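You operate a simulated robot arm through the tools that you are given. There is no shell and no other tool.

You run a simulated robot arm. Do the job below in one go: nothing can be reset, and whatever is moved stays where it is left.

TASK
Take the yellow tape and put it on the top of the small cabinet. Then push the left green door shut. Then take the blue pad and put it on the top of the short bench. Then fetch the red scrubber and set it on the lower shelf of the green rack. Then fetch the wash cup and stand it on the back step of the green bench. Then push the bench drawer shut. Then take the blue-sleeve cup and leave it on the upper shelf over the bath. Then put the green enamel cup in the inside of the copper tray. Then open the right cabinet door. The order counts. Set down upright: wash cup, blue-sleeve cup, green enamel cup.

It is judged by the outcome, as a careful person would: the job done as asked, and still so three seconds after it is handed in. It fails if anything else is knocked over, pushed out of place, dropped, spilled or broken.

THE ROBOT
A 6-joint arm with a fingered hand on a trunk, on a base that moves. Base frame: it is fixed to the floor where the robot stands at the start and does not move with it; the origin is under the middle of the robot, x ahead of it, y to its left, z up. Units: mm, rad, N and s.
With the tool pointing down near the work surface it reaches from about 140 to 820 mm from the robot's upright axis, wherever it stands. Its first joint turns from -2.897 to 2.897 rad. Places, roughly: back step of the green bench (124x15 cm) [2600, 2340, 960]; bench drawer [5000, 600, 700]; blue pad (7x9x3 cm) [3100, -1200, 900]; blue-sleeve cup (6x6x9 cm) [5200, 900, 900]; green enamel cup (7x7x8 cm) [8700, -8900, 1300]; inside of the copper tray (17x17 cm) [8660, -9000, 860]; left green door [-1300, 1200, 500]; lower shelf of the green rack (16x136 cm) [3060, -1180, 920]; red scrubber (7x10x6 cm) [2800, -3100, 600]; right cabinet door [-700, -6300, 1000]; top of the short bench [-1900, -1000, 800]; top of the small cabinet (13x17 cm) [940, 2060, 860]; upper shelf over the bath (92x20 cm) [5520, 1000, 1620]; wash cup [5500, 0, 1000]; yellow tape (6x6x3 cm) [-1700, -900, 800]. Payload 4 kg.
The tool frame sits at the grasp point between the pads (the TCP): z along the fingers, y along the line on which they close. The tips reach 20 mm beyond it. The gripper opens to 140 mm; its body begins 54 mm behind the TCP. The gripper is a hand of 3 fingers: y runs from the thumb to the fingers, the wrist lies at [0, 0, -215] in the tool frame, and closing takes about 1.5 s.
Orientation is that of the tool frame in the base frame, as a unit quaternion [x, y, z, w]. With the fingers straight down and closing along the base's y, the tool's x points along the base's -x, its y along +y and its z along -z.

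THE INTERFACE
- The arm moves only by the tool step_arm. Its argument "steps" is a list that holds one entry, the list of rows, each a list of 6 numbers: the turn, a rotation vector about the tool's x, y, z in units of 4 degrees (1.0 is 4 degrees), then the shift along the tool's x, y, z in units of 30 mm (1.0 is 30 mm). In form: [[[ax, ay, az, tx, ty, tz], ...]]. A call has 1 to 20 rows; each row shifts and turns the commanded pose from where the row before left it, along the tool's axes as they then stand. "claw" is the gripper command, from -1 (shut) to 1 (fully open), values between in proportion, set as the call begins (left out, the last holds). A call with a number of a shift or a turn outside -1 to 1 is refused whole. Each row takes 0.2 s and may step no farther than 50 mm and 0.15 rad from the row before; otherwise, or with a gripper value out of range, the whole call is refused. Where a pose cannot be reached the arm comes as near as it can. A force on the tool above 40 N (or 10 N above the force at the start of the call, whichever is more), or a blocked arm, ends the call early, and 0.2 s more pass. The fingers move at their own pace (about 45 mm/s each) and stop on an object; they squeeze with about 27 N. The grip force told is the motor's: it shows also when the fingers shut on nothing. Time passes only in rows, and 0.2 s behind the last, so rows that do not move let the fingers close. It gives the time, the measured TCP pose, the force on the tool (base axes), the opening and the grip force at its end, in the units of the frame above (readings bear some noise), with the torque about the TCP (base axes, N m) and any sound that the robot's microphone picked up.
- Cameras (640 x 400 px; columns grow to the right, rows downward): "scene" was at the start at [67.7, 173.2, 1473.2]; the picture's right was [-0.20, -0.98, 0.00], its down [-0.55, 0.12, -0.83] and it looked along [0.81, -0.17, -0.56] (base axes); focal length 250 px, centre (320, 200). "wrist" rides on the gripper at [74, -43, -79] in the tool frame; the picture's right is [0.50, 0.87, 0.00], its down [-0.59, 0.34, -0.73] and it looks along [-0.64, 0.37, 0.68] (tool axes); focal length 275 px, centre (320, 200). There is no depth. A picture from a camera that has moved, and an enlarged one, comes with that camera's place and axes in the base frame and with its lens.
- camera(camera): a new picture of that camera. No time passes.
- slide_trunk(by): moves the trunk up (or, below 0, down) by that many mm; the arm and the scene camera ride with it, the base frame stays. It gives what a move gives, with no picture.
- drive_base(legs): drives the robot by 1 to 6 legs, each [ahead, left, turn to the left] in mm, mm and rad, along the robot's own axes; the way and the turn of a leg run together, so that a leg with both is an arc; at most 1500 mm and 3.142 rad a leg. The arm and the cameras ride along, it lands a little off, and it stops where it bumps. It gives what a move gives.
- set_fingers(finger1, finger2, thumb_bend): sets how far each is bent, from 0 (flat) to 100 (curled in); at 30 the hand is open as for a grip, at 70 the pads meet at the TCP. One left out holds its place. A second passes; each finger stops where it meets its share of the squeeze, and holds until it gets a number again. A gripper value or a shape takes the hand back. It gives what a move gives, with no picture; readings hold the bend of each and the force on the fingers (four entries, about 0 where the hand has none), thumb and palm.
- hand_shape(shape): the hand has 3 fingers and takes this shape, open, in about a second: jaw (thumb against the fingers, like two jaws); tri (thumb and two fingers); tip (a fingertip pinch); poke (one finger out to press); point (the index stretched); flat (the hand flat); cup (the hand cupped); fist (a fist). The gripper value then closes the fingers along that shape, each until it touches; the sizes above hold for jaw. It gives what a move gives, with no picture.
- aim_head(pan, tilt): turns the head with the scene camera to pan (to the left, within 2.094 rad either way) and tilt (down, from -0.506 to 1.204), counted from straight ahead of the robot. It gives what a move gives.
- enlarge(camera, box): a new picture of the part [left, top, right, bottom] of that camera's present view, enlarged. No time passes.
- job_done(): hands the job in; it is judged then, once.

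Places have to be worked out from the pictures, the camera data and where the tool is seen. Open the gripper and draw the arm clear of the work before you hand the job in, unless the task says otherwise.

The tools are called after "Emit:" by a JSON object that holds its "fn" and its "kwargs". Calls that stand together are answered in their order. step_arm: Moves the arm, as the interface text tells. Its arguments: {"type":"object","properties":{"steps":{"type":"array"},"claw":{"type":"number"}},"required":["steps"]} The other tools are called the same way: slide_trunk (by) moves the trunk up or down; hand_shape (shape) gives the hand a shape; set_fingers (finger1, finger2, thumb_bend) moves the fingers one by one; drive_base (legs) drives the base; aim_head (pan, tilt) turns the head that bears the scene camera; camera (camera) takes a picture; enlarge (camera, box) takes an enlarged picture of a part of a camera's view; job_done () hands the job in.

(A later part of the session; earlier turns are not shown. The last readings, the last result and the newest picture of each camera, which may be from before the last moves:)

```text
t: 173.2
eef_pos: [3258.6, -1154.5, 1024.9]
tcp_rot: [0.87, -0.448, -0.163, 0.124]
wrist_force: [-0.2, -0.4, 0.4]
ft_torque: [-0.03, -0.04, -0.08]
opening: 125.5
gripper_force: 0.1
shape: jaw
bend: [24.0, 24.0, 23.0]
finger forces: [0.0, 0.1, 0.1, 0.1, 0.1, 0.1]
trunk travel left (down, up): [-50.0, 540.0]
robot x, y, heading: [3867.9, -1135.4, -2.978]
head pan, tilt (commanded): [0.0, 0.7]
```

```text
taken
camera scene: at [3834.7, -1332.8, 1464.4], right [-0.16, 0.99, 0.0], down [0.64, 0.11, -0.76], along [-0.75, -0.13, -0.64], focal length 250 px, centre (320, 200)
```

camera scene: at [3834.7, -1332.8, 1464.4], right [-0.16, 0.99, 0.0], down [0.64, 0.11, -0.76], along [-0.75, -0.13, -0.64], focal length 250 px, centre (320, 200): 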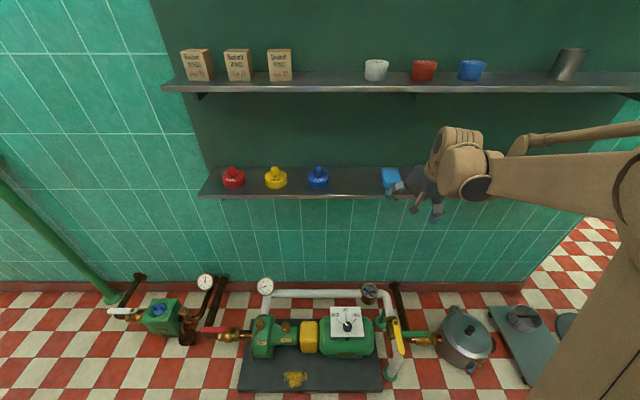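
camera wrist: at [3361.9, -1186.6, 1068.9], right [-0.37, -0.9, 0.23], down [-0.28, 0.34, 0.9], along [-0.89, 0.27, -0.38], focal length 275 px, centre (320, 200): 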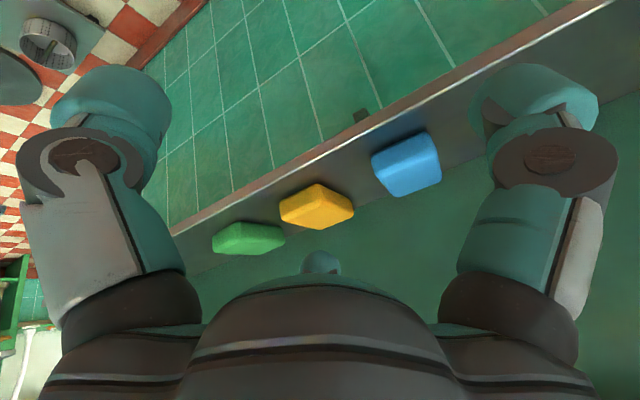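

The wrist view puts the pad at (3073,-1203), agreeing with the scene camera. I'll move in over it, ending about 12 mm short and still above the pads.

Emit:
{"fn": "step_arm", "kwargs": {"steps": [[[0, 0, 0, -0.318, 0.673, 0.436], [0, 0, 0, -0.318, 0.673, 0.436], [0, 0, 0, -0.318, 0.673, 0.436], [0, 0, 0, -0.318, 0.673, 0.436], [0, 0, 0, -0.318, 0.673, 0.436], [0, 0, 0, -0.318, 0.673, 0.436], [0, 0, 0, -0.318, 0.673, 0.436]]], "claw": 0.9}}

Emit:
{"fn": "camera", "kwargs": {"camera": "wrist"}}

Emit:
{"fn": "enlarge", "kwargs": {"camera": "scene", "box": [340, 60, 580, 230]}}

```text
t: 174.8
eef_pos: [3081.9, -1187.0, 1002.6]
tcp_rot: [0.87, -0.448, -0.162, 0.123]
wrist_force: [-0.3, 0.2, 0.4]
ft_torque: [0.02, 0.0, 0.02]
opening: 132.8
gripper_force: 0.1
shape: jaw
bend: [25.0, 25.0, 25.0]
finger forces: [0.0, 0.0, 0.0, 0.0, 0.0, 0.0]
trunk travel left (down, up): [-50.0, 540.0]
robot x, y, heading: [3864.9, -1136.2, -2.976]
head pan, tilt (commanded): [0.0, 0.7]
```

```text
taken
camera wrist: at [3185.1, -1218.8, 1048.0], right [-0.37, -0.9, 0.23], down [-0.28, 0.34, 0.9], along [-0.89, 0.27, -0.38], focal length 275 px, centre (320, 200)
```

wrist: 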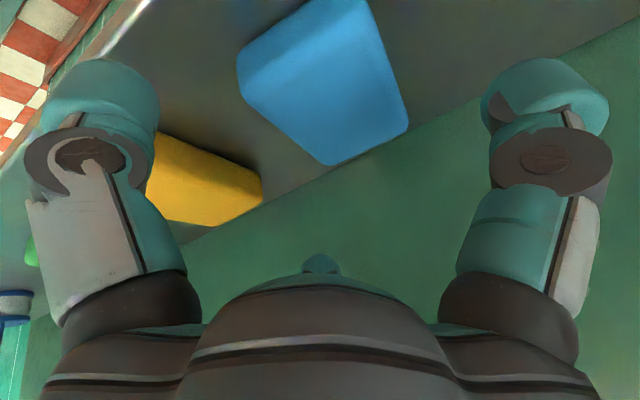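

```text
2.35 times, centred on (460, 145) of scene
camera zoom: at [3834.5, -1332.7, 1464.4], right [-0.16, 0.99, 0.0], down [0.64, 0.11, -0.76], along [-0.75, -0.13, -0.64], focal length 588 px, centre (-9, 329)
```

zoom: 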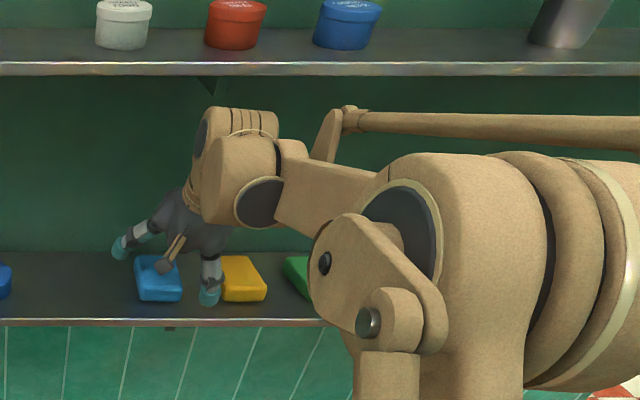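

The digits straddle the pad correctly. I'll reduce the tilt to 12° while descending about 24 mm, watching clearance to the shelf above.

Emit:
{"fn": "step_arm", "kwargs": {"steps": [[[0.8988, 0.4384, 0, 0, 0, 0.27], [0.8988, 0.4384, 0, 0, 0, 0.27], [0.8988, 0.4384, 0, 0, 0, 0.27]]], "claw": 0.9}}

Emit:
{"fn": "camera", "kwargs": {"camera": "wrist"}}

Emit:
{"fn": "enlarge", "kwargs": {"camera": "scene", "box": [340, 60, 580, 230]}}

```text
t: 175.6
eef_pos: [3073.6, -1189.2, 979.4]
tcp_rot: [0.884, -0.456, -0.08, 0.061]
wrist_force: [0.1, -0.1, -1.2]
ft_torque: [0.01, 0.03, -0.01]
opening: 132.7
gripper_force: 0.1
shape: jaw
bend: [25.0, 25.0, 25.0]
finger forces: [0.1, 0.1, 0.1, 0.1, 0.1, 0.0]
trunk travel left (down, up): [-50.0, 540.0]
robot x, y, heading: [3871.2, -1136.4, -2.972]
head pan, tilt (commanded): [0.0, 0.7]
```

```text
taken
camera wrist: at [3166.1, -1222.0, 1043.9], right [-0.4, -0.91, 0.12], down [-0.46, 0.31, 0.83], along [-0.79, 0.28, -0.54], focal length 275 px, centre (320, 200)
```

wrist: 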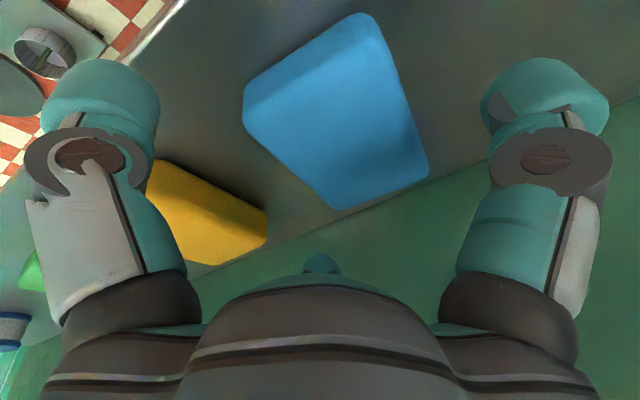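

```text
2.35 times, centred on (460, 145) of scene
camera zoom: at [3834.8, -1332.7, 1464.4], right [-0.16, 0.99, 0.0], down [0.64, 0.11, -0.76], along [-0.75, -0.13, -0.64], focal length 588 px, centre (-9, 329)
```

zoom: 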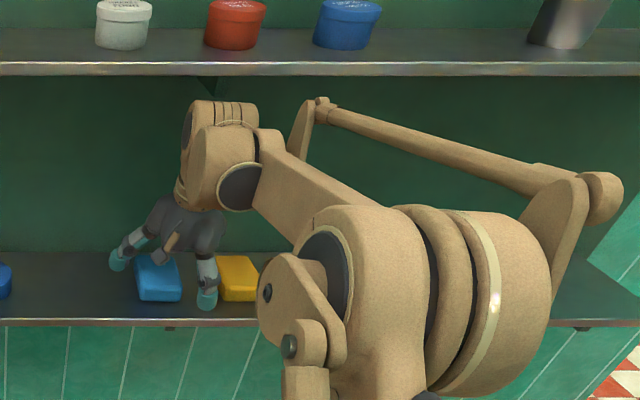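

From this view the pad centre is about (3073,-1208), 19 mm left of the hand. I'll shift 5 mm left and descend ~14 mm toward the shelf.

Emit:
{"fn": "step_arm", "kwargs": {"steps": [[[0, 0, 0, 0.1, 0, 0.21], [0, 0, 0, 0.1, 0, 0.15], [0, 0, 0, 0, 0, 0.1]]], "claw": 0.9}}

Emit:
{"fn": "camera", "kwargs": {"camera": "wrist"}}

Emit:
{"fn": "enlarge", "kwargs": {"camera": "scene", "box": [340, 60, 580, 230]}}

```text
t: 176.4
eef_pos: [3076.3, -1194.7, 965.9]
tcp_rot: [0.884, -0.456, -0.081, 0.063]
wrist_force: [0.5, -0.1, -0.3]
ft_torque: [0.02, 0.04, 0.03]
opening: 133.1
gripper_force: 0.0
shape: jaw
bend: [25.0, 25.0, 25.0]
finger forces: [0.0, 0.0, 0.0, 0.0, 0.1, 0.0]
trunk travel left (down, up): [-50.0, 540.0]
robot x, y, heading: [3866.4, -1133.7, -2.978]
head pan, tilt (commanded): [0.0, 0.7]
```

```text
taken
camera wrist: at [3167.0, -1227.4, 1029.8], right [-0.4, -0.91, 0.12], down [-0.46, 0.31, 0.83], along [-0.79, 0.28, -0.54], focal length 275 px, centre (320, 200)
```

wrist: 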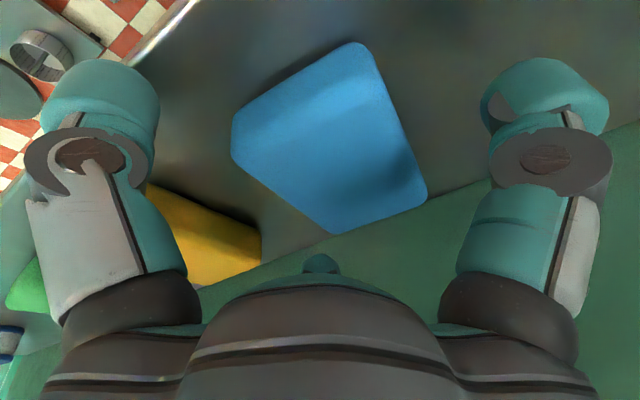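

```text
2.35 times, centred on (460, 145) of scene
camera zoom: at [3834.9, -1332.7, 1464.4], right [-0.17, 0.99, 0.0], down [0.64, 0.11, -0.76], along [-0.75, -0.13, -0.64], focal length 588 px, centre (-9, 329)
```

zoom: 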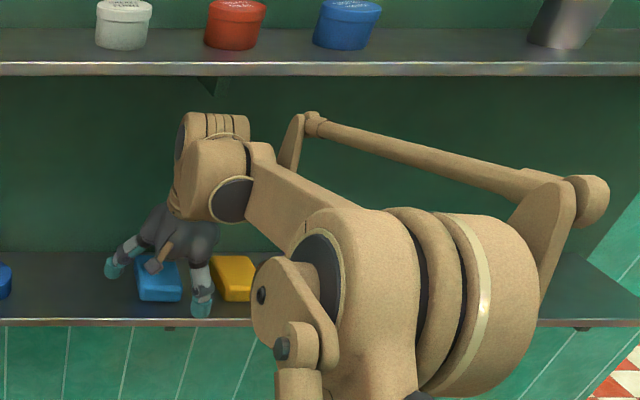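

Still no contact; the digits look well placed around the pad. I'll lower in 3 mm steps until a fingertip touches.

Emit:
{"fn": "step_arm", "kwargs": {"steps": [[[0, 0, 0, 0, 0, 0.1], [0, 0, 0, 0, 0, 0.1]]], "claw": 0.9}}

Emit:
{"fn": "enlarge", "kwargs": {"camera": "scene", "box": [360, 140, 460, 210]}}

```text
t: 177.0
eef_pos: [3074.6, -1192.7, 961.4]
tcp_rot: [0.884, -0.456, -0.082, 0.062]
wrist_force: [-3.7, -0.6, 14.9]
ft_torque: [0.77, -0.85, 0.17]
opening: 132.6
gripper_force: 0.1
shape: jaw
bend: [25.0, 25.0, 24.0]
finger forces: [0.0, 0.1, 0.0, 0.0, 14.8, 0.1]
trunk travel left (down, up): [-50.0, 540.0]
robot x, y, heading: [3865.9, -1136.7, -2.978]
head pan, tilt (commanded): [0.0, 0.7]
```

```text
5.71 times, centred on (410, 175) of scene
camera zoom: at [3836.1, -1332.7, 1464.7], right [-0.17, 0.99, 0.0], down [0.63, 0.11, -0.77], along [-0.75, -0.13, -0.64], focal length 1428 px, centre (-194, 343)
```

zoom: 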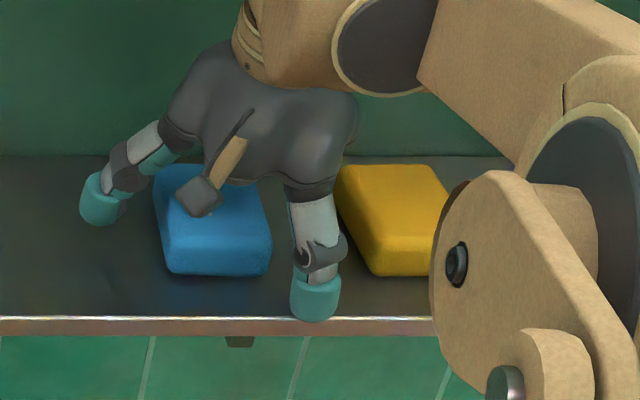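

The thumb touches the shelf while the far digit is still high. I'll take out 8° more tilt while lowering ~5 mm so all three tips are low on the pad's sides.

Emit:
{"fn": "step_arm", "kwargs": {"steps": [[[0.8988, 0.4384, 0, 0, 0, 0.06], [0.8988, 0.4384, 0, 0, 0, 0.1]]], "claw": 0.9}}

Emit:
{"fn": "camera", "kwargs": {"camera": "wrist"}}

Emit:
{"fn": "enlarge", "kwargs": {"camera": "scene", "box": [340, 60, 580, 230]}}

```text
t: 177.6
eef_pos: [3072.8, -1194.1, 954.6]
tcp_rot: [0.889, -0.457, -0.023, 0.02]
wrist_force: [0.5, -0.3, 0.2]
ft_torque: [0.01, 0.0, 0.0]
opening: 132.8
gripper_force: 0.2
shape: jaw
bend: [25.0, 25.0, 25.0]
finger forces: [0.0, 0.1, 0.0, 0.1, 0.1, 0.0]
trunk travel left (down, up): [-50.0, 540.0]
robot x, y, heading: [3866.5, -1135.4, -2.973]
head pan, tilt (commanded): [0.0, 0.7]
```

```text
taken
camera wrist: at [3155.1, -1229.2, 1030.2], right [-0.41, -0.91, 0.04], down [-0.57, 0.29, 0.77], along [-0.71, 0.3, -0.64], focal length 275 px, centre (320, 200)
```

wrist: 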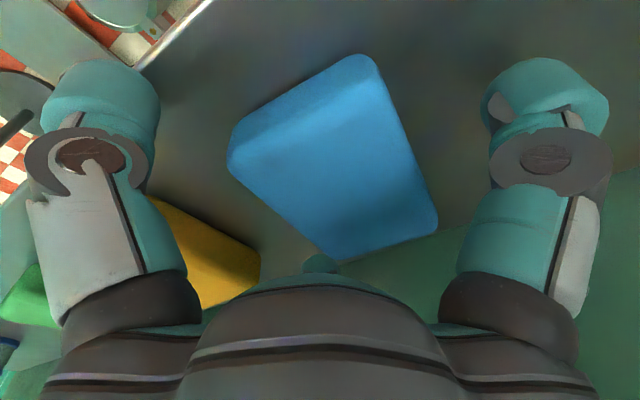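

```text
2.35 times, centred on (460, 145) of scene
camera zoom: at [3834.6, -1332.7, 1464.3], right [-0.16, 0.99, 0.0], down [0.64, 0.11, -0.76], along [-0.75, -0.13, -0.64], focal length 588 px, centre (-9, 329)
```

zoom: 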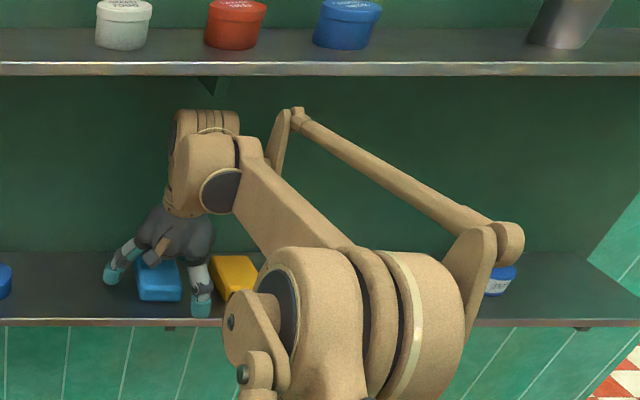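

All clear with no contact force. Now I close the hand on the pad.

Emit:
{"fn": "step_arm", "kwargs": {"steps": [[[0, 0, 0, 0, 0, 0], [0, 0, 0, 0, 0, 0], [0, 0, 0, 0, 0, 0], [0, 0, 0, 0, 0, 0], [0, 0, 0, 0, 0, 0], [0, 0, 0, 0, 0, 0], [0, 0, 0, 0, 0, 0], [0, 0, 0, 0, 0, 0]]], "claw": -1}}

Emit:
{"fn": "camera", "kwargs": {"camera": "wrist"}}

Emit:
{"fn": "enlarge", "kwargs": {"camera": "scene", "box": [360, 140, 460, 210]}}

```text
t: 179.4
eef_pos: [3072.4, -1193.5, 955.9]
tcp_rot: [0.889, -0.457, -0.024, 0.02]
wrist_force: [0.3, -0.5, 0.7]
ft_torque: [0.04, 0.0, 0.0]
opening: 69.8
gripper_force: 27.3
shape: jaw
bend: [29.0, 40.0, 34.0]
finger forces: [35.0, 16.8, 0.0, 0.0, 21.4, 0.0]
trunk travel left (down, up): [-50.0, 540.0]
robot x, y, heading: [3867.0, -1137.0, -2.979]
head pan, tilt (commanded): [0.0, 0.7]
```

```text
taken
camera wrist: at [3155.2, -1229.2, 1030.3], right [-0.41, -0.91, 0.04], down [-0.57, 0.29, 0.77], along [-0.71, 0.3, -0.64], focal length 275 px, centre (320, 200)
```

wrist: 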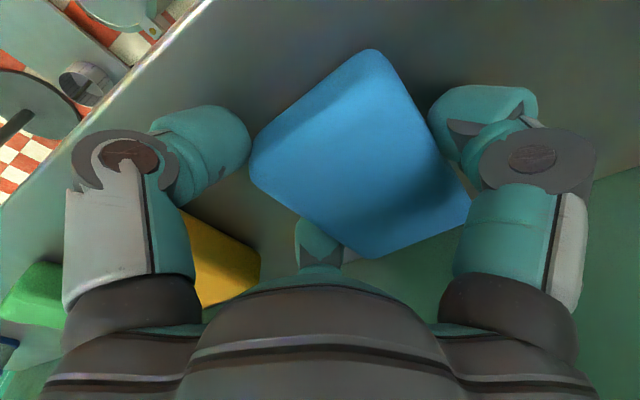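

```text
5.71 times, centred on (410, 175) of scene
camera zoom: at [3834.8, -1332.7, 1464.4], right [-0.17, 0.99, 0.0], down [0.64, 0.11, -0.76], along [-0.75, -0.13, -0.64], focal length 1428 px, centre (-194, 343)
```

zoom: 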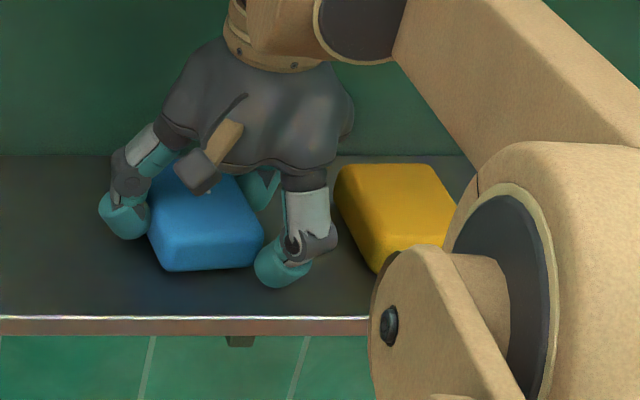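

The pad is held by three digits (35/17/21 N). I'll lift 15 mm and check that it comes along.

Emit:
{"fn": "step_arm", "kwargs": {"steps": [[[0, 0, 0, 0, 0, -0.25], [0, 0, 0, 0, 0, -0.35], [0, 0, 0, 0, 0, 0]]], "claw": -1}}

Emit:
{"fn": "enlarge", "kwargs": {"camera": "scene", "box": [340, 60, 580, 230]}}

Emit:
{"fn": "camera", "kwargs": {"camera": "wrist"}}

```text
t: 180.2
eef_pos: [3074.0, -1195.3, 973.4]
tcp_rot: [0.889, -0.457, -0.024, 0.02]
wrist_force: [0.4, 0.7, -0.4]
ft_torque: [0.03, -0.01, -0.01]
opening: 69.9
gripper_force: 27.0
shape: jaw
bend: [29.0, 40.0, 34.0]
finger forces: [34.9, 16.7, 0.0, 0.0, 21.4, 0.1]
trunk travel left (down, up): [-50.0, 540.0]
robot x, y, heading: [3863.6, -1136.5, -2.977]
head pan, tilt (commanded): [0.0, 0.7]
```

```text
2.35 times, centred on (460, 145) of scene
camera zoom: at [3834.9, -1332.7, 1464.4], right [-0.17, 0.99, 0.0], down [0.64, 0.11, -0.76], along [-0.75, -0.13, -0.64], focal length 588 px, centre (-9, 329)
```

zoom: 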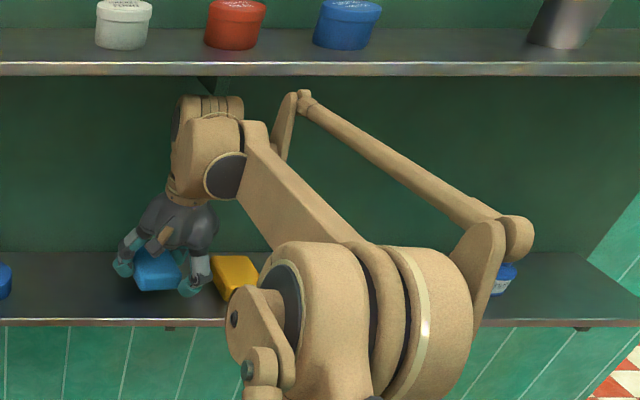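

```text
taken
camera wrist: at [3156.4, -1229.1, 1048.2], right [-0.41, -0.91, 0.04], down [-0.57, 0.29, 0.77], along [-0.71, 0.3, -0.64], focal length 275 px, centre (320, 200)
```

wrist: 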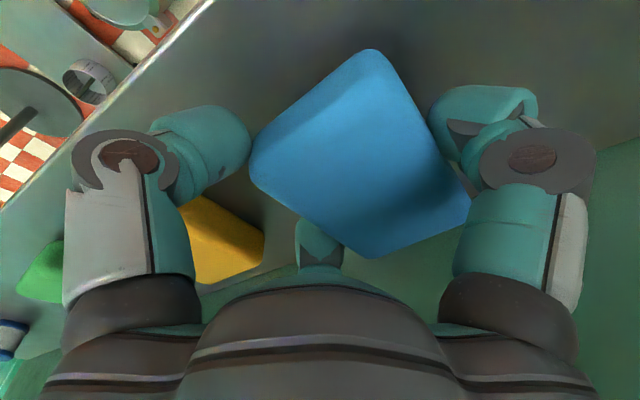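

The pad lifted cleanly. I'll drive straight back to withdraw it from the shelf without changing the arm pose.

Emit:
{"fn": "drive_base", "kwargs": {"legs": [[-350, 0, 0]]}}

Emit:
{"fn": "camera", "kwargs": {"camera": "scene"}}

Emit:
{"fn": "camera", "kwargs": {"camera": "wrist"}}

```text
t: 182.5
eef_pos: [3418.3, -1135.0, 974.1]
tcp_rot: [0.888, -0.458, -0.024, 0.02]
wrist_force: [0.6, 0.7, 0.0]
ft_torque: [0.02, 0.03, 0.02]
opening: 69.8
gripper_force: 26.8
shape: jaw
bend: [29.0, 40.0, 34.0]
finger forces: [34.9, 16.8, 0.1, 0.1, 21.4, 0.1]
trunk travel left (down, up): [-50.0, 540.0]
robot x, y, heading: [4210.0, -1076.3, -2.972]
head pan, tilt (commanded): [0.0, 0.7]
```

```text
taken
camera scene: at [4179.3, -1275.2, 1464.4], right [-0.16, 0.99, 0.0], down [0.64, 0.11, -0.76], along [-0.75, -0.13, -0.64], focal length 250 px, centre (320, 200)
```

scene: 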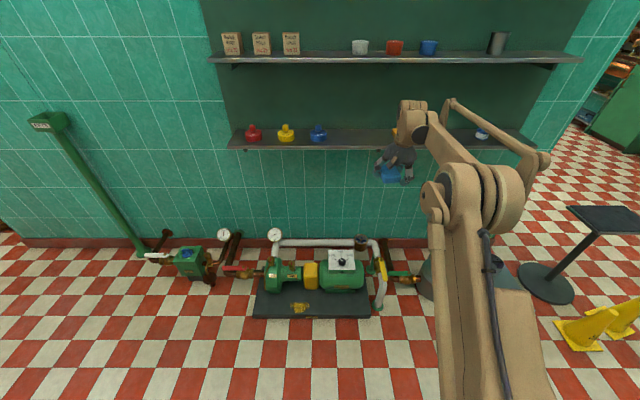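

```text
taken
camera wrist: at [3500.8, -1171.1, 1048.4], right [-0.41, -0.91, 0.04], down [-0.57, 0.29, 0.77], along [-0.71, 0.3, -0.64], focal length 275 px, centre (320, 200)
```

wrist: 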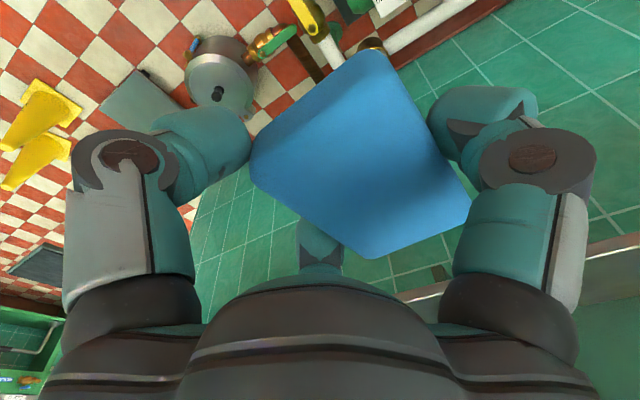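

The pad is secure. I'll fold the arm in and raise it a bit before driving back to the short bench.

Emit:
{"fn": "step_arm", "kwargs": {"steps": [[[0, 0, 0, 0.42, -0.861, -0.234], [0, 0, 0, 0.42, -0.861, -0.234], [0, 0, 0, 0.42, -0.861, -0.234], [0, 0, 0, 0.42, -0.861, -0.234], [0, 0, 0, 0.42, -0.861, -0.234], [0, 0, 0, 0.42, -0.861, -0.234], [0, 0, 0, 0.42, -0.861, -0.234], [0, 0, 0, 0.42, -0.861, -0.234], [0, 0, 0, 0.42, -0.861, -0.234], [0, 0, 0, 0.42, -0.861, -0.234], [0, 0, 0, 0.42, -0.861, -0.234], [0, 0, 0, 0.42, -0.861, -0.234]]], "claw": -1}}

Emit:
{"fn": "drive_base", "kwargs": {"legs": [[0, -1000, 0], [0, -950, 0], [0, 0, -0.17]]}}

Emit:
{"fn": "camera", "kwargs": {"camera": "scene"}}

```text
t: 185.1
eef_pos: [3762.2, -1078.7, 1034.8]
tcp_rot: [0.888, -0.459, -0.024, 0.021]
wrist_force: [0.0, 0.2, -0.8]
ft_torque: [0.0, 0.0, 0.01]
opening: 69.8
gripper_force: 27.4
shape: jaw
bend: [29.0, 40.0, 34.0]
finger forces: [33.6, 16.7, 0.0, 0.0, 20.7, 0.1]
trunk travel left (down, up): [-50.0, 540.0]
robot x, y, heading: [4212.8, -1076.3, -2.975]
head pan, tilt (commanded): [0.0, 0.7]
```

```text
t: 195.5
eef_pos: [3444.4, 922.3, 1034.2]
tcp_rot: [0.846, -0.532, -0.026, 0.018]
wrist_force: [0.5, 0.0, 0.4]
ft_torque: [-0.02, 0.02, -0.02]
opening: 69.6
gripper_force: 27.1
shape: jaw
bend: [29.0, 40.0, 34.0]
finger forces: [33.5, 16.4, 0.1, 0.1, 20.7, 0.0]
trunk travel left (down, up): [-50.0, 540.0]
robot x, y, heading: [3885.5, 845.2, 3.136]
head pan, tilt (commanded): [0.0, 0.7]
```

```text
taken
camera scene: at [3820.0, 657.6, 1464.4], right [0.01, 1.0, 0.0], down [0.64, 0.0, -0.76], along [-0.76, 0.0, -0.64], focal length 250 px, centre (320, 200)
```

scene: 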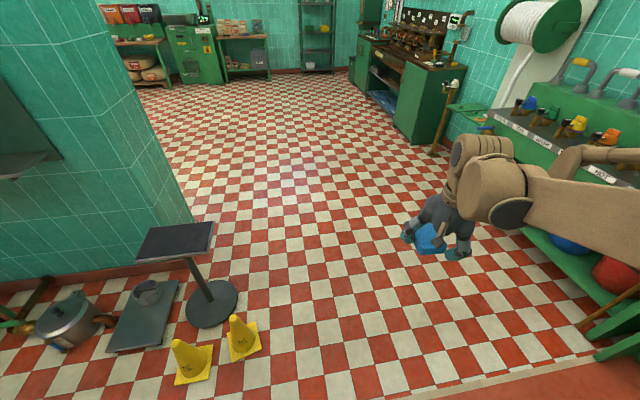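

The way ahead is clear. I'll drive back along y≈845 and then diagonally to the short bench.

Emit:
{"fn": "drive_base", "kwargs": {"legs": [[1500, 0, 0], [1100, 0, 0], [1400, 500, 0], [850, 900, 0]]}}

Emit:
{"fn": "aim_head", "kwargs": {"pan": 0.1, "tilt": 0.8}}

Emit:
{"fn": "camera", "kwargs": {"camera": "scene"}}

Emit:
{"fn": "camera", "kwargs": {"camera": "wrist"}}

```text
t: 220.9
eef_pos: [-1390.3, -484.4, 1033.9]
tcp_rot: [0.851, -0.524, -0.025, 0.019]
wrist_force: [0.1, -0.3, -0.3]
ft_torque: [0.01, 0.01, 0.03]
opening: 69.7
gripper_force: 27.3
shape: jaw
bend: [29.0, 40.0, 34.0]
finger forces: [33.4, 16.6, 0.0, 0.0, 20.8, 0.0]
trunk travel left (down, up): [-50.0, 540.0]
robot x, y, heading: [-945.8, -551.0, -3.13]
head pan, tilt (commanded): [0.0, 0.7]
```

```text
t: 221.6
eef_pos: [-1389.6, -483.7, 1034.5]
tcp_rot: [0.851, -0.524, -0.025, 0.018]
wrist_force: [0.4, 0.4, -1.3]
ft_torque: [0.04, 0.02, 0.02]
opening: 69.5
gripper_force: 27.0
shape: jaw
bend: [29.0, 40.0, 34.0]
finger forces: [33.4, 16.5, 0.1, 0.0, 20.7, 0.1]
trunk travel left (down, up): [-50.0, 540.0]
robot x, y, heading: [-945.5, -550.6, -3.13]
head pan, tilt (commanded): [0.099, 0.799]
```

```text
taken
camera scene: at [-1003.4, -749.6, 1456.2], right [-0.11, 0.99, 0.0], down [0.71, 0.08, -0.7], along [-0.69, -0.08, -0.72], focal length 250 px, centre (320, 200)
```

scene: 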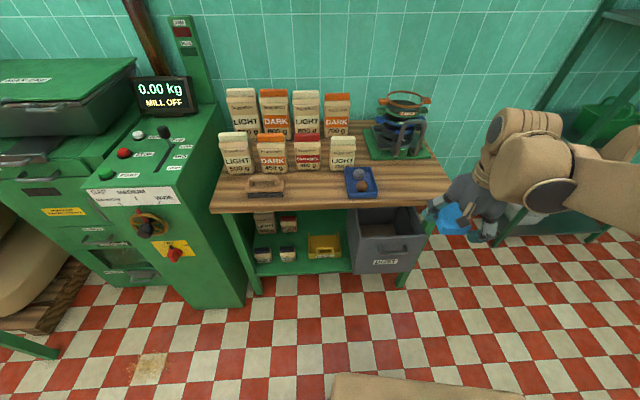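

```text
taken
camera wrist: at [-1313.8, -531.3, 1109.4], right [-0.55, -0.84, 0.04], down [-0.52, 0.38, 0.77], along [-0.66, 0.4, -0.64], focal length 275 px, centre (320, 200)
```

wrist: 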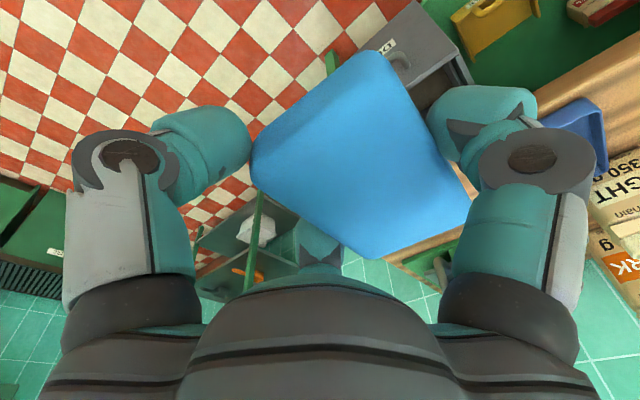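

The free spot between brush and blue tray is where the tape was, about (-1708,-853). I'll drive in to the earlier working position.

Emit:
{"fn": "drive_base", "kwargs": {"legs": [[185, 60, 0]]}}

```text
t: 223.2
eef_pos: [-1575.9, -547.6, 1034.1]
tcp_rot: [0.852, -0.523, -0.026, 0.018]
wrist_force: [-1.1, 0.3, -0.1]
ft_torque: [0.01, 0.02, 0.01]
opening: 69.7
gripper_force: 27.1
shape: jaw
bend: [29.0, 40.0, 34.0]
finger forces: [33.5, 16.6, 0.1, 0.1, 20.7, 0.0]
trunk travel left (down, up): [-50.0, 540.0]
robot x, y, heading: [-1135.4, -614.1, -3.13]
head pan, tilt (commanded): [0.099, 0.799]
```

I'll carry the pad over the free spot at z≈1000.

Emit:
{"fn": "step_arm", "kwargs": {"steps": [[[0, 0, 0, 0.568, 0.692, 0.12], [0, 0, 0, 0.568, 0.692, 0.12], [0, 0, 0, 0.568, 0.692, 0.12], [0, 0, 0, 0.568, 0.692, 0.12], [0, 0, 0, 0.568, 0.692, 0.12], [0, 0, 0, 0.568, 0.692, 0.12], [0, 0, 0, 0.568, 0.692, 0.12], [0, 0, 0, 0.568, 0.692, 0.12], [0, 0, 0, 0.568, 0.692, 0.12], [0, 0, 0, 0.568, 0.692, 0.12], [0, 0, 0, 0.568, 0.692, 0.12], [0, 0, 0, 0.568, 0.692, 0.12]]], "claw": -1}}

Emit:
{"fn": "camera", "kwargs": {"camera": "scene"}}

Emit:
{"fn": "camera", "kwargs": {"camera": "wrist"}}

```text
t: 225.8
eef_pos: [-1709.4, -841.2, 1001.2]
tcp_rot: [0.851, -0.524, -0.027, 0.018]
wrist_force: [-0.5, 0.2, 0.2]
ft_torque: [0.01, -0.02, 0.0]
opening: 69.5
gripper_force: 27.1
shape: jaw
bend: [29.0, 40.0, 34.0]
finger forces: [32.8, 16.5, 0.0, 0.0, 19.3, 0.0]
trunk travel left (down, up): [-50.0, 540.0]
robot x, y, heading: [-1132.1, -613.3, -3.127]
head pan, tilt (commanded): [0.099, 0.799]
```

```text
taken
camera scene: at [-1189.3, -813.0, 1456.1], right [-0.11, 0.99, 0.0], down [0.71, 0.08, -0.7], along [-0.69, -0.08, -0.72], focal length 250 px, centre (320, 200)
```

scene: 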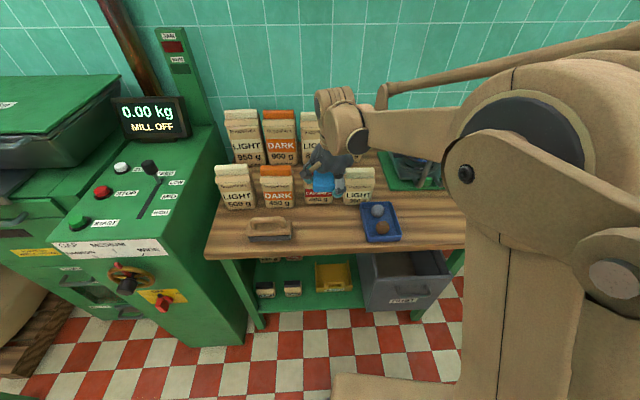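

```text
taken
camera wrist: at [-1633.5, -889.6, 1075.5], right [-0.55, -0.84, 0.04], down [-0.52, 0.38, 0.77], along [-0.66, 0.4, -0.64], focal length 275 px, centre (320, 200)
```

wrist: 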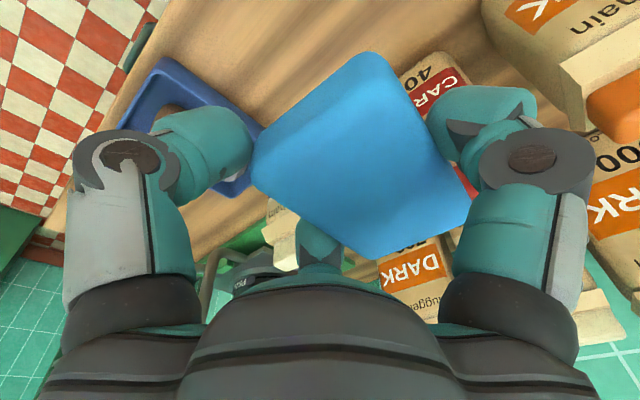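

From the wrist view the pad's centre is about 22 mm left of the TCP, at (-1713,-863). I'll nudge slightly and lower to just above the bench.

Emit:
{"fn": "step_arm", "kwargs": {"steps": [[[0, 0, 0, -0.015, -0.082, 0.822], [0, 0, 0, -0.015, -0.082, 0.822], [0, 0, 0, -0.015, -0.082, 0.822], [0, 0, 0, -0.015, -0.082, 0.822], [0, 0, 0, -0.015, -0.082, 0.822], [0, 0, 0, -0.015, -0.082, 0.822], [0, 0, 0, -0.015, -0.082, 0.75], [0, 0, 0, 0, 0, 0]]], "claw": -1}}

Emit:
{"fn": "camera", "kwargs": {"camera": "wrist"}}

Emit:
{"fn": "enlarge", "kwargs": {"camera": "scene", "box": [230, 130, 430, 270]}}

```text
t: 227.6
eef_pos: [-1706.0, -832.7, 828.5]
tcp_rot: [0.85, -0.525, -0.025, 0.018]
wrist_force: [-1.0, 0.1, -0.5]
ft_torque: [0.01, 0.01, -0.01]
opening: 69.1
gripper_force: 26.9
shape: jaw
bend: [29.0, 41.0, 34.0]
finger forces: [33.0, 16.7, 0.0, 0.0, 18.3, 0.0]
trunk travel left (down, up): [-50.0, 540.0]
robot x, y, heading: [-1130.3, -616.7, -3.131]
head pan, tilt (commanded): [0.099, 0.799]
```

```text
taken
camera wrist: at [-1629.7, -879.4, 904.2], right [-0.55, -0.84, 0.04], down [-0.52, 0.38, 0.77], along [-0.66, 0.4, -0.64], focal length 275 px, centre (320, 200)
```

wrist: 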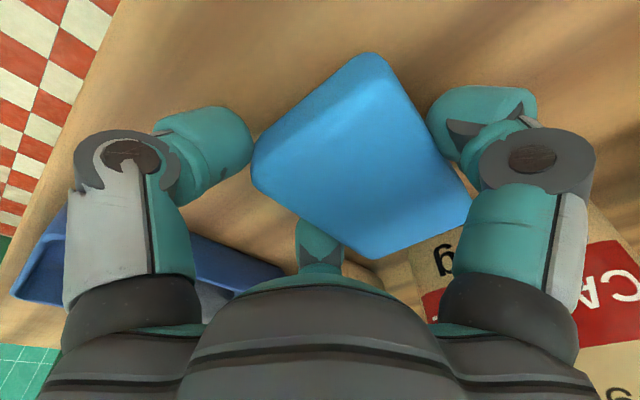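

```text
2.86 times, centred on (330, 200) of scene
camera zoom: at [-1189.2, -812.7, 1456.1], right [-0.11, 0.99, 0.0], down [0.71, 0.08, -0.7], along [-0.69, -0.08, -0.72], focal length 714 px, centre (291, 200)
```

zoom: 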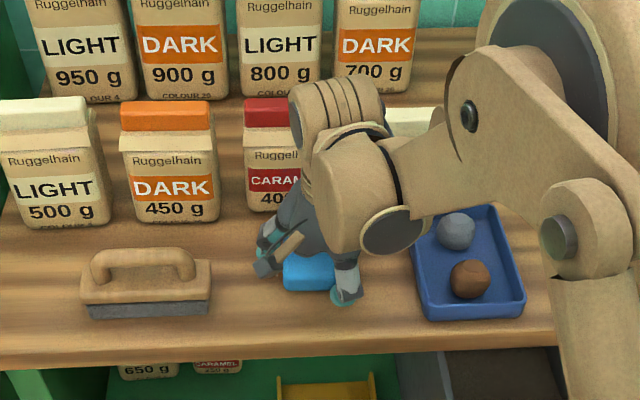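

The pad hovers close to the bench with good spacing to bag, brush and tray. I'll lower the last few millimetres.

Emit:
{"fn": "step_arm", "kwargs": {"steps": [[[0, 0, 0, 0, 0, 0.1], [0, 0, 0, 0, 0, 0.1], [0, 0, 0, 0, 0, 0.1]]], "claw": -1}}

```text
t: 228.4
eef_pos: [-1705.5, -832.4, 821.2]
tcp_rot: [0.85, -0.525, -0.026, 0.02]
wrist_force: [-2.8, -1.0, 28.2]
ft_torque: [-0.48, 0.19, -0.22]
opening: 65.6
gripper_force: 26.7
shape: jaw
bend: [30.0, 39.0, 37.0]
finger forces: [31.9, 22.4, 0.0, 0.0, 16.0, 0.1]
trunk travel left (down, up): [-50.0, 540.0]
robot x, y, heading: [-1130.7, -610.9, -3.135]
head pan, tilt (commanded): [0.099, 0.799]
```

Touchdown at z≈821 (28 N). I'll relieve slightly and open to about 125 mm.

Emit:
{"fn": "step_arm", "kwargs": {"steps": [[[0, 0, 0, 0, 0, -0.05], [0, 0, 0, 0, 0, 0], [0, 0, 0, 0, 0, 0], [0, 0, 0, 0, 0, 0], [0, 0, 0, 0, 0, 0], [0, 0, 0, 0, 0, 0], [0, 0, 0, 0, 0, 0], [0, 0, 0, 0, 0, 0]]], "claw": 0.8}}

Emit:
{"fn": "camera", "kwargs": {"camera": "wrist"}}

Emit:
{"fn": "enlarge", "kwargs": {"camera": "scene", "box": [230, 130, 430, 270]}}

```text
t: 229.0
eef_pos: [-1706.5, -833.1, 824.7]
tcp_rot: [0.851, -0.525, -0.027, 0.02]
wrist_force: [-14.1, -5.6, 41.2]
ft_torque: [0.58, -1.58, -0.08]
opening: 100.4
gripper_force: 0.0
shape: jaw
bend: [24.0, 24.0, 32.0]
finger forces: [0.1, 0.0, 0.0, 0.0, 41.3, 0.0]
trunk travel left (down, up): [-50.0, 540.0]
robot x, y, heading: [-1132.0, -615.2, -3.126]
head pan, tilt (commanded): [0.099, 0.799]
stopped in row 3: the force on the tool passed its limit at 44 N (the readings are from after the stop); the commanded pose is now the measured one
```

```text
taken
camera wrist: at [-1630.3, -879.9, 899.4], right [-0.55, -0.84, 0.04], down [-0.52, 0.38, 0.77], along [-0.66, 0.4, -0.64], focal length 275 px, centre (320, 200)
```

wrist: 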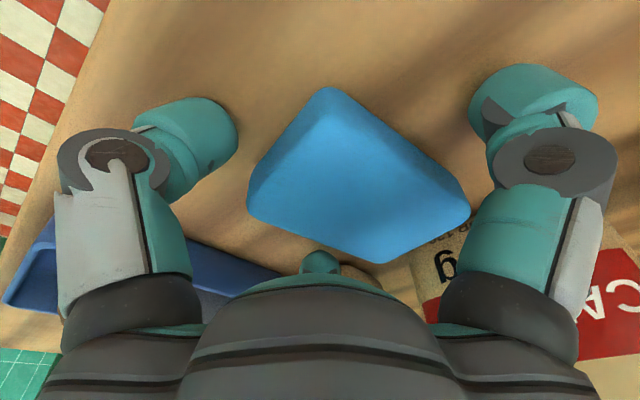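

```text
2.86 times, centred on (330, 200) of scene
camera zoom: at [-1187.4, -812.3, 1456.6], right [-0.11, 0.99, 0.0], down [0.71, 0.08, -0.7], along [-0.69, -0.08, -0.72], focal length 714 px, centre (291, 200)
```

zoom: 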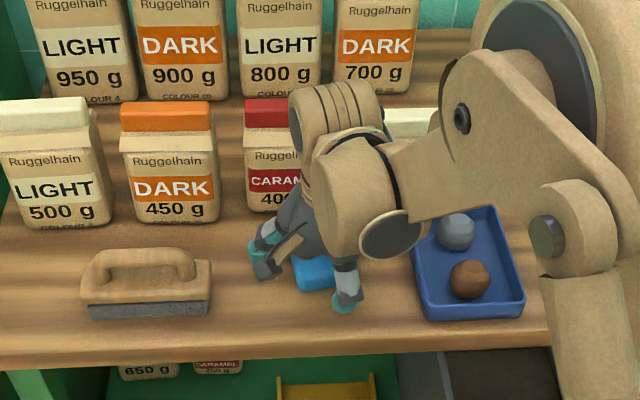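

The thumb pressed on the table while opening; the pad is released and lying on the bench. I'll rise now.

Emit:
{"fn": "step_arm", "kwargs": {"steps": [[[0, 0, 0, 0, 0, -0.3], [0, 0, 0, 0, 0, -0.3], [0, 0, 0, 0, 0, -0.3], [0, 0, 0, 0, 0, 0]]], "claw": 0.8}}

Emit:
{"fn": "camera", "kwargs": {"camera": "wrist"}}

```text
t: 230.0
eef_pos: [-1704.1, -832.2, 849.9]
tcp_rot: [0.851, -0.525, -0.026, 0.018]
wrist_force: [-0.2, 0.6, -1.4]
ft_torque: [-0.01, -0.01, 0.0]
opening: 125.9
gripper_force: 0.0
shape: jaw
bend: [24.0, 24.0, 23.0]
finger forces: [0.0, 0.0, 0.0, 0.1, 0.0, 0.1]
trunk travel left (down, up): [-50.0, 540.0]
robot x, y, heading: [-1131.1, -615.8, -3.128]
head pan, tilt (commanded): [0.099, 0.799]
```

```text
taken
camera wrist: at [-1628.6, -879.7, 924.7], right [-0.55, -0.84, 0.04], down [-0.52, 0.38, 0.77], along [-0.66, 0.4, -0.64], focal length 275 px, centre (320, 200)
```

wrist: 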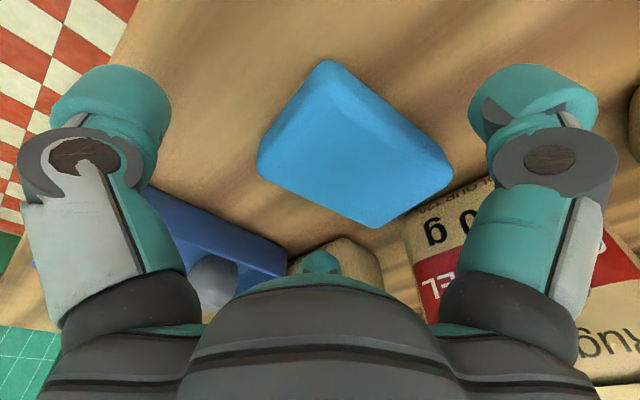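

The pad lies flat and clear of the bag and tray. I'll rise, retract, and then turn the hand back to its neutral orientation.

Emit:
{"fn": "step_arm", "kwargs": {"steps": [[[0, 0, 0, 0, 0, -0.95], [0, 0, 0, 0, 0, -0.95], [0, 0, 0, 0, 0, -0.95], [0, 0, 0, 0, 0, -0.95], [0, 0, 0, 0, 0, -0.95], [0, 0, 0, 0, 0, -0.95], [0, 0, 0, 0, 0, -0.95], [0, 0, 0, -0.52, -0.82, -0.03], [0, 0, 0, -0.52, -0.82, -0.03], [0, 0, 0, -0.52, -0.82, -0.03], [0, 0, 0, -0.52, -0.82, -0.03], [0, 0, 0, -0.52, -0.82, -0.03], [0, 0, 0, -0.52, -0.82, -0.03], [0, 0, 0, -0.52, -0.82, -0.03], [0, 0, 0, -0.52, -0.82, -0.03]]], "claw": 0.8}}

Emit:
{"fn": "enlarge", "kwargs": {"camera": "scene", "box": [200, 90, 460, 270]}}

Emit:
{"fn": "step_arm", "kwargs": {"steps": [[[0.8988, 0.4384, 0, 0, 0, 0], [0, 0, -1, 0, 0, 0], [0, 0, -1, 0, 0, 0], [0, 0, -1, 0, 0, 0], [0, 0, -1, 0, 0, 0], [0, 0, -1, 0, 0, 0], [0, 0, -1, 0, 0, 0], [0, 0, -1, 0, 0, 0], [0, 0, -1, 0, 0, 0], [0, 0, -1, 0, 0, 0], [0, 0, -1, 0, 0, 0], [0, 0, -1, 0, 0, 0], [0, 0, -1, 0, 0, 0], [0, 0, -1, 0, 0, 0], [0, 0, -1, 0, 0, 0], [0, 0, -1, 0, 0, 0], [0, 0, -1, 0, 0, 0]]], "claw": 0.8}}

```text
t: 233.2
eef_pos: [-1573.7, -631.0, 1046.6]
tcp_rot: [0.851, -0.525, -0.026, 0.019]
wrist_force: [0.0, -0.2, 0.0]
ft_torque: [-0.03, 0.0, -0.02]
opening: 125.9
gripper_force: 0.0
shape: jaw
bend: [24.0, 24.0, 23.0]
finger forces: [0.1, 0.0, 0.0, 0.1, 0.0, 0.0]
trunk travel left (down, up): [-50.0, 540.0]
robot x, y, heading: [-1130.4, -616.4, -3.133]
head pan, tilt (commanded): [0.099, 0.799]
```

```text
2.22 times, centred on (330, 180) of scene
camera zoom: at [-1188.7, -812.4, 1456.2], right [-0.11, 0.99, 0.0], down [0.71, 0.08, -0.7], along [-0.69, -0.08, -0.72], focal length 555 px, centre (298, 244)
```

zoom: 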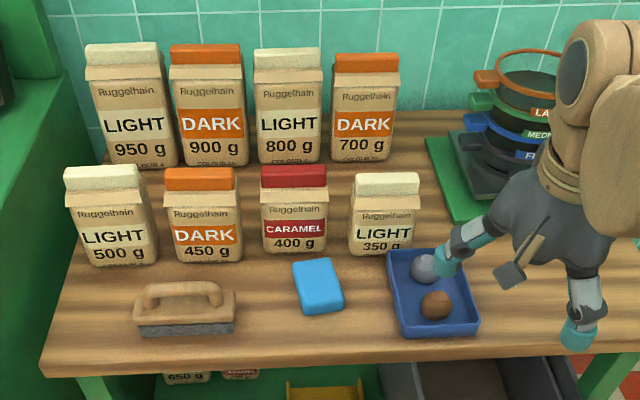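

```text
t: 236.8
eef_pos: [-1572.3, -631.8, 1047.9]
tcp_rot: [1.0, 0.007, 0.002, 0.002]
wrist_force: [0.7, -0.4, -0.4]
ft_torque: [0.01, -0.02, 0.03]
opening: 126.0
gripper_force: 0.2
shape: jaw
bend: [24.0, 24.0, 23.0]
finger forces: [0.0, 0.0, 0.0, 0.0, 0.0, 0.0]
trunk travel left (down, up): [-50.0, 540.0]
robot x, y, heading: [-1134.6, -614.7, -3.129]
head pan, tilt (commanded): [0.099, 0.799]
```

The blue pad is placed on the short bench. Next is the red scrubber near the hose reel; I'll back off, turn and drive toward it for a look.

Emit:
{"fn": "drive_base", "kwargs": {"legs": [[-400, 0, 0], [0, 0, 1.32], [0, 0, 1.32], [1250, 0, 0], [1100, 0, 0]]}}

Emit:
{"fn": "aim_head", "kwargs": {"pan": 0.0, "tilt": 0.4}}

Emit:
{"fn": "camera", "kwargs": {"camera": "scene"}}

```text
t: 257.0
eef_pos: [1746.6, -1898.4, 1047.2]
tcp_rot: [0.238, 0.971, 0.002, -0.003]
wrist_force: [-0.1, -0.2, 0.5]
ft_torque: [0.02, -0.01, -0.01]
opening: 126.0
gripper_force: 0.0
shape: jaw
bend: [24.0, 24.0, 23.0]
finger forces: [0.0, 0.0, 0.0, 0.0, 0.1, 0.0]
trunk travel left (down, up): [-50.0, 540.0]
robot x, y, heading: [1352.1, -1703.5, -0.477]
head pan, tilt (commanded): [0.099, 0.799]
```

```text
t: 257.9
eef_pos: [1748.6, -1897.5, 1045.7]
tcp_rot: [0.238, 0.971, 0.003, -0.002]
wrist_force: [-0.4, 0.2, 0.1]
ft_torque: [0.01, 0.03, 0.0]
opening: 125.8
gripper_force: 0.1
shape: jaw
bend: [24.0, 24.0, 23.0]
finger forces: [0.0, 0.1, 0.0, 0.1, 0.0, 0.0]
trunk travel left (down, up): [-50.0, 540.0]
robot x, y, heading: [1349.2, -1699.4, -0.477]
head pan, tilt (commanded): [0.0, 0.4]
```

```text
taken
camera scene: at [1505.2, -1567.4, 1491.2], right [-0.46, -0.89, 0.0], down [-0.35, 0.18, -0.92], along [0.82, -0.43, -0.39], focal length 250 px, centre (320, 200)
```

scene: 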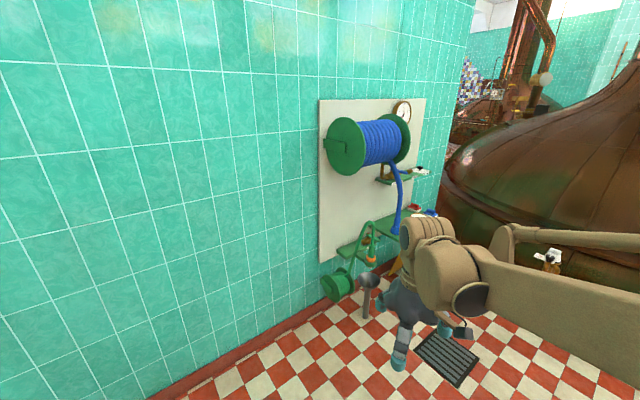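

Emit:
{"fn": "enlarge", "kwargs": {"camera": "scene", "box": [300, 90, 470, 320]}}

Emit:
{"fn": "camera", "kwargs": {"camera": "wrist"}}

```text
1.74 times, centred on (385, 205) of scene
camera zoom: at [1505.2, -1567.4, 1491.2], right [-0.46, -0.89, 0.0], down [-0.35, 0.18, -0.92], along [0.82, -0.43, -0.39], focal length 435 px, centre (207, 191)
```

zoom: 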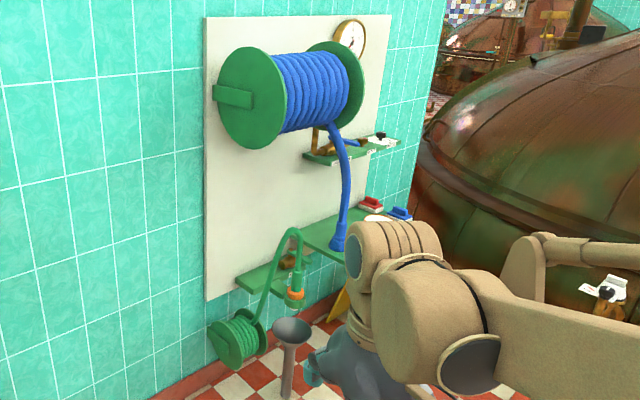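

```text
taken
camera wrist: at [1662.0, -1902.4, 1127.0], right [-0.04, 1.0, 0.01], down [0.68, 0.03, 0.73], along [0.73, 0.04, -0.68], focal length 275 px, centre (320, 200)
```

wrist: 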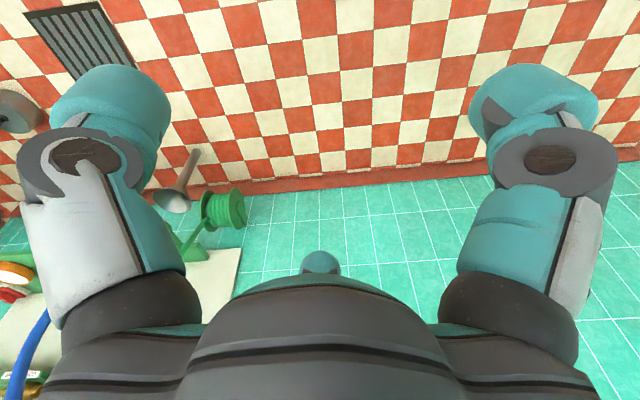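

The red scrubber sits on the green shelf under the hose reel, near (2810,-3120). I'll square up to the wall and move across to view it.

Emit:
{"fn": "drive_base", "kwargs": {"legs": [[0, 0, 0.65], [250, -700, 0], [0, -400, 0]]}}

Emit:
{"fn": "aim_head", "kwargs": {"pan": -0.1, "tilt": 0.6}}

Emit:
{"fn": "camera", "kwargs": {"camera": "scene"}}

Emit:
{"fn": "camera", "kwargs": {"camera": "wrist"}}

```text
t: 265.8
eef_pos: [2220.6, -2657.8, 1047.1]
tcp_rot: [-0.088, 0.996, 0.002, -0.003]
wrist_force: [-0.7, -0.5, 0.2]
ft_torque: [0.0, -0.01, -0.01]
opening: 125.9
gripper_force: 0.0
shape: jaw
bend: [24.0, 24.0, 23.0]
finger forces: [0.0, 0.0, 0.1, 0.0, 0.0, 0.0]
trunk travel left (down, up): [-50.0, 540.0]
robot x, y, heading: [1789.9, -2744.5, 0.173]
head pan, tilt (commanded): [0.0, 0.4]
```

```text
t: 266.5
eef_pos: [2222.8, -2658.6, 1047.1]
tcp_rot: [-0.089, 0.996, 0.001, -0.002]
wrist_force: [0.5, -0.6, 0.1]
ft_torque: [-0.02, 0.03, 0.01]
opening: 126.0
gripper_force: 0.1
shape: jaw
bend: [24.0, 24.0, 23.0]
finger forces: [0.1, 0.1, 0.0, 0.0, 0.0, 0.1]
trunk travel left (down, up): [-50.0, 540.0]
robot x, y, heading: [1785.4, -2745.7, 0.181]
head pan, tilt (commanded): [-0.099, 0.6]
```

```text
taken
camera scene: at [1825.0, -2554.0, 1473.1], right [0.08, -1.0, 0.0], down [-0.56, -0.04, -0.83], along [0.82, 0.06, -0.56], focal length 250 px, centre (320, 200)
```

scene: 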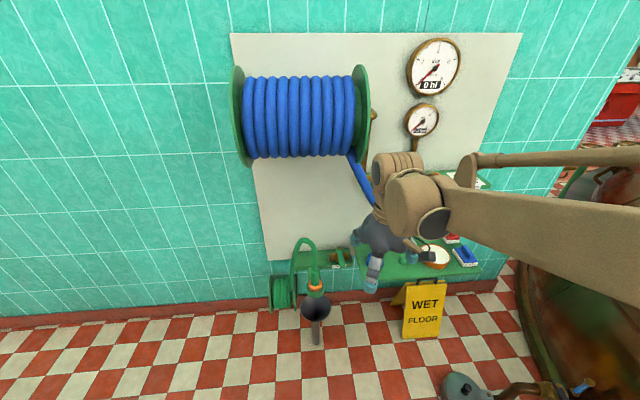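

```text
taken
camera wrist: at [2155.4, -2713.9, 1127.0], right [-0.64, 0.77, 0.01], down [0.52, 0.44, 0.73], along [0.56, 0.47, -0.68], focal length 275 px, centre (320, 200)
```

wrist: 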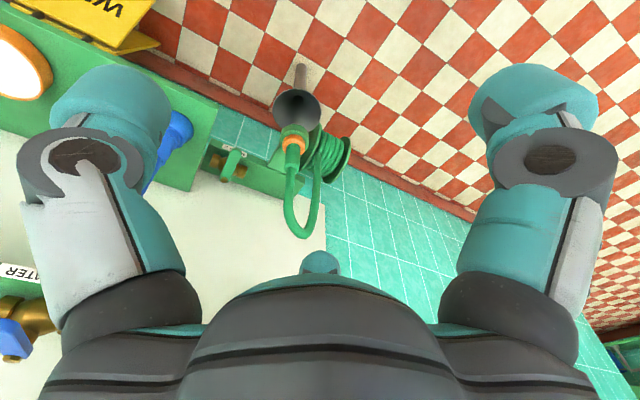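

The red brush is on the shelf behind the forearm; a wet-floor sign, a funnel and another object stand on the floor in front. I'll look further down and right to map the floor obstacles.

Emit:
{"fn": "aim_head", "kwargs": {"pan": -0.5, "tilt": 0.95}}

Emit:
{"fn": "camera", "kwargs": {"camera": "scene"}}

Emit:
{"fn": "enlarge", "kwargs": {"camera": "scene", "box": [250, 0, 420, 140]}}

```text
t: 267.4
eef_pos: [2220.5, -2657.8, 1046.4]
tcp_rot: [-0.088, 0.996, 0.001, -0.003]
wrist_force: [0.7, -0.4, 0.8]
ft_torque: [0.0, -0.01, 0.02]
opening: 125.5
gripper_force: 0.1
shape: jaw
bend: [24.0, 24.0, 23.0]
finger forces: [0.0, 0.0, 0.0, 0.1, 0.1, 0.0]
trunk travel left (down, up): [-50.0, 540.0]
robot x, y, heading: [1787.8, -2743.0, 0.176]
head pan, tilt (commanded): [-0.499, 0.949]
```

```text
taken
camera scene: at [1805.9, -2583.8, 1444.7], right [-0.32, -0.95, 0.0], down [-0.77, 0.26, -0.58], along [0.55, -0.18, -0.81], focal length 250 px, centre (320, 200)
```

scene: 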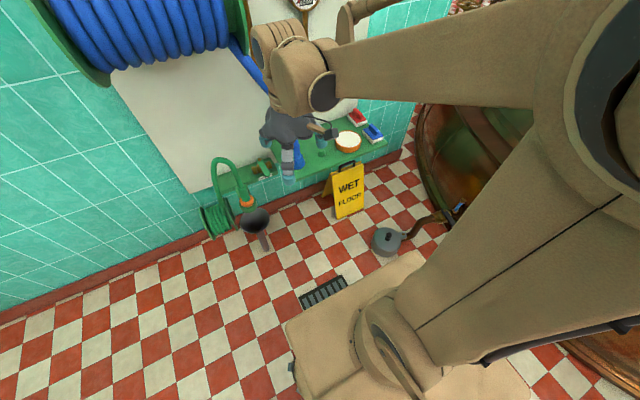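

```text
2.86 times, centred on (335, 70) of scene
camera zoom: at [1805.9, -2583.8, 1444.7], right [-0.32, -0.95, 0.0], down [-0.77, 0.26, -0.58], along [0.55, -0.18, -0.81], focal length 714 px, centre (277, 571)
```

zoom: 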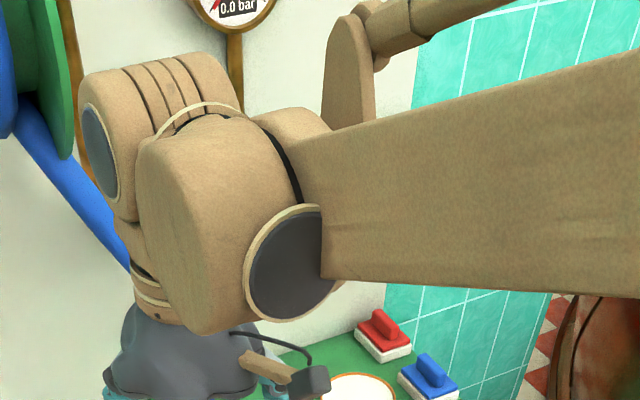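

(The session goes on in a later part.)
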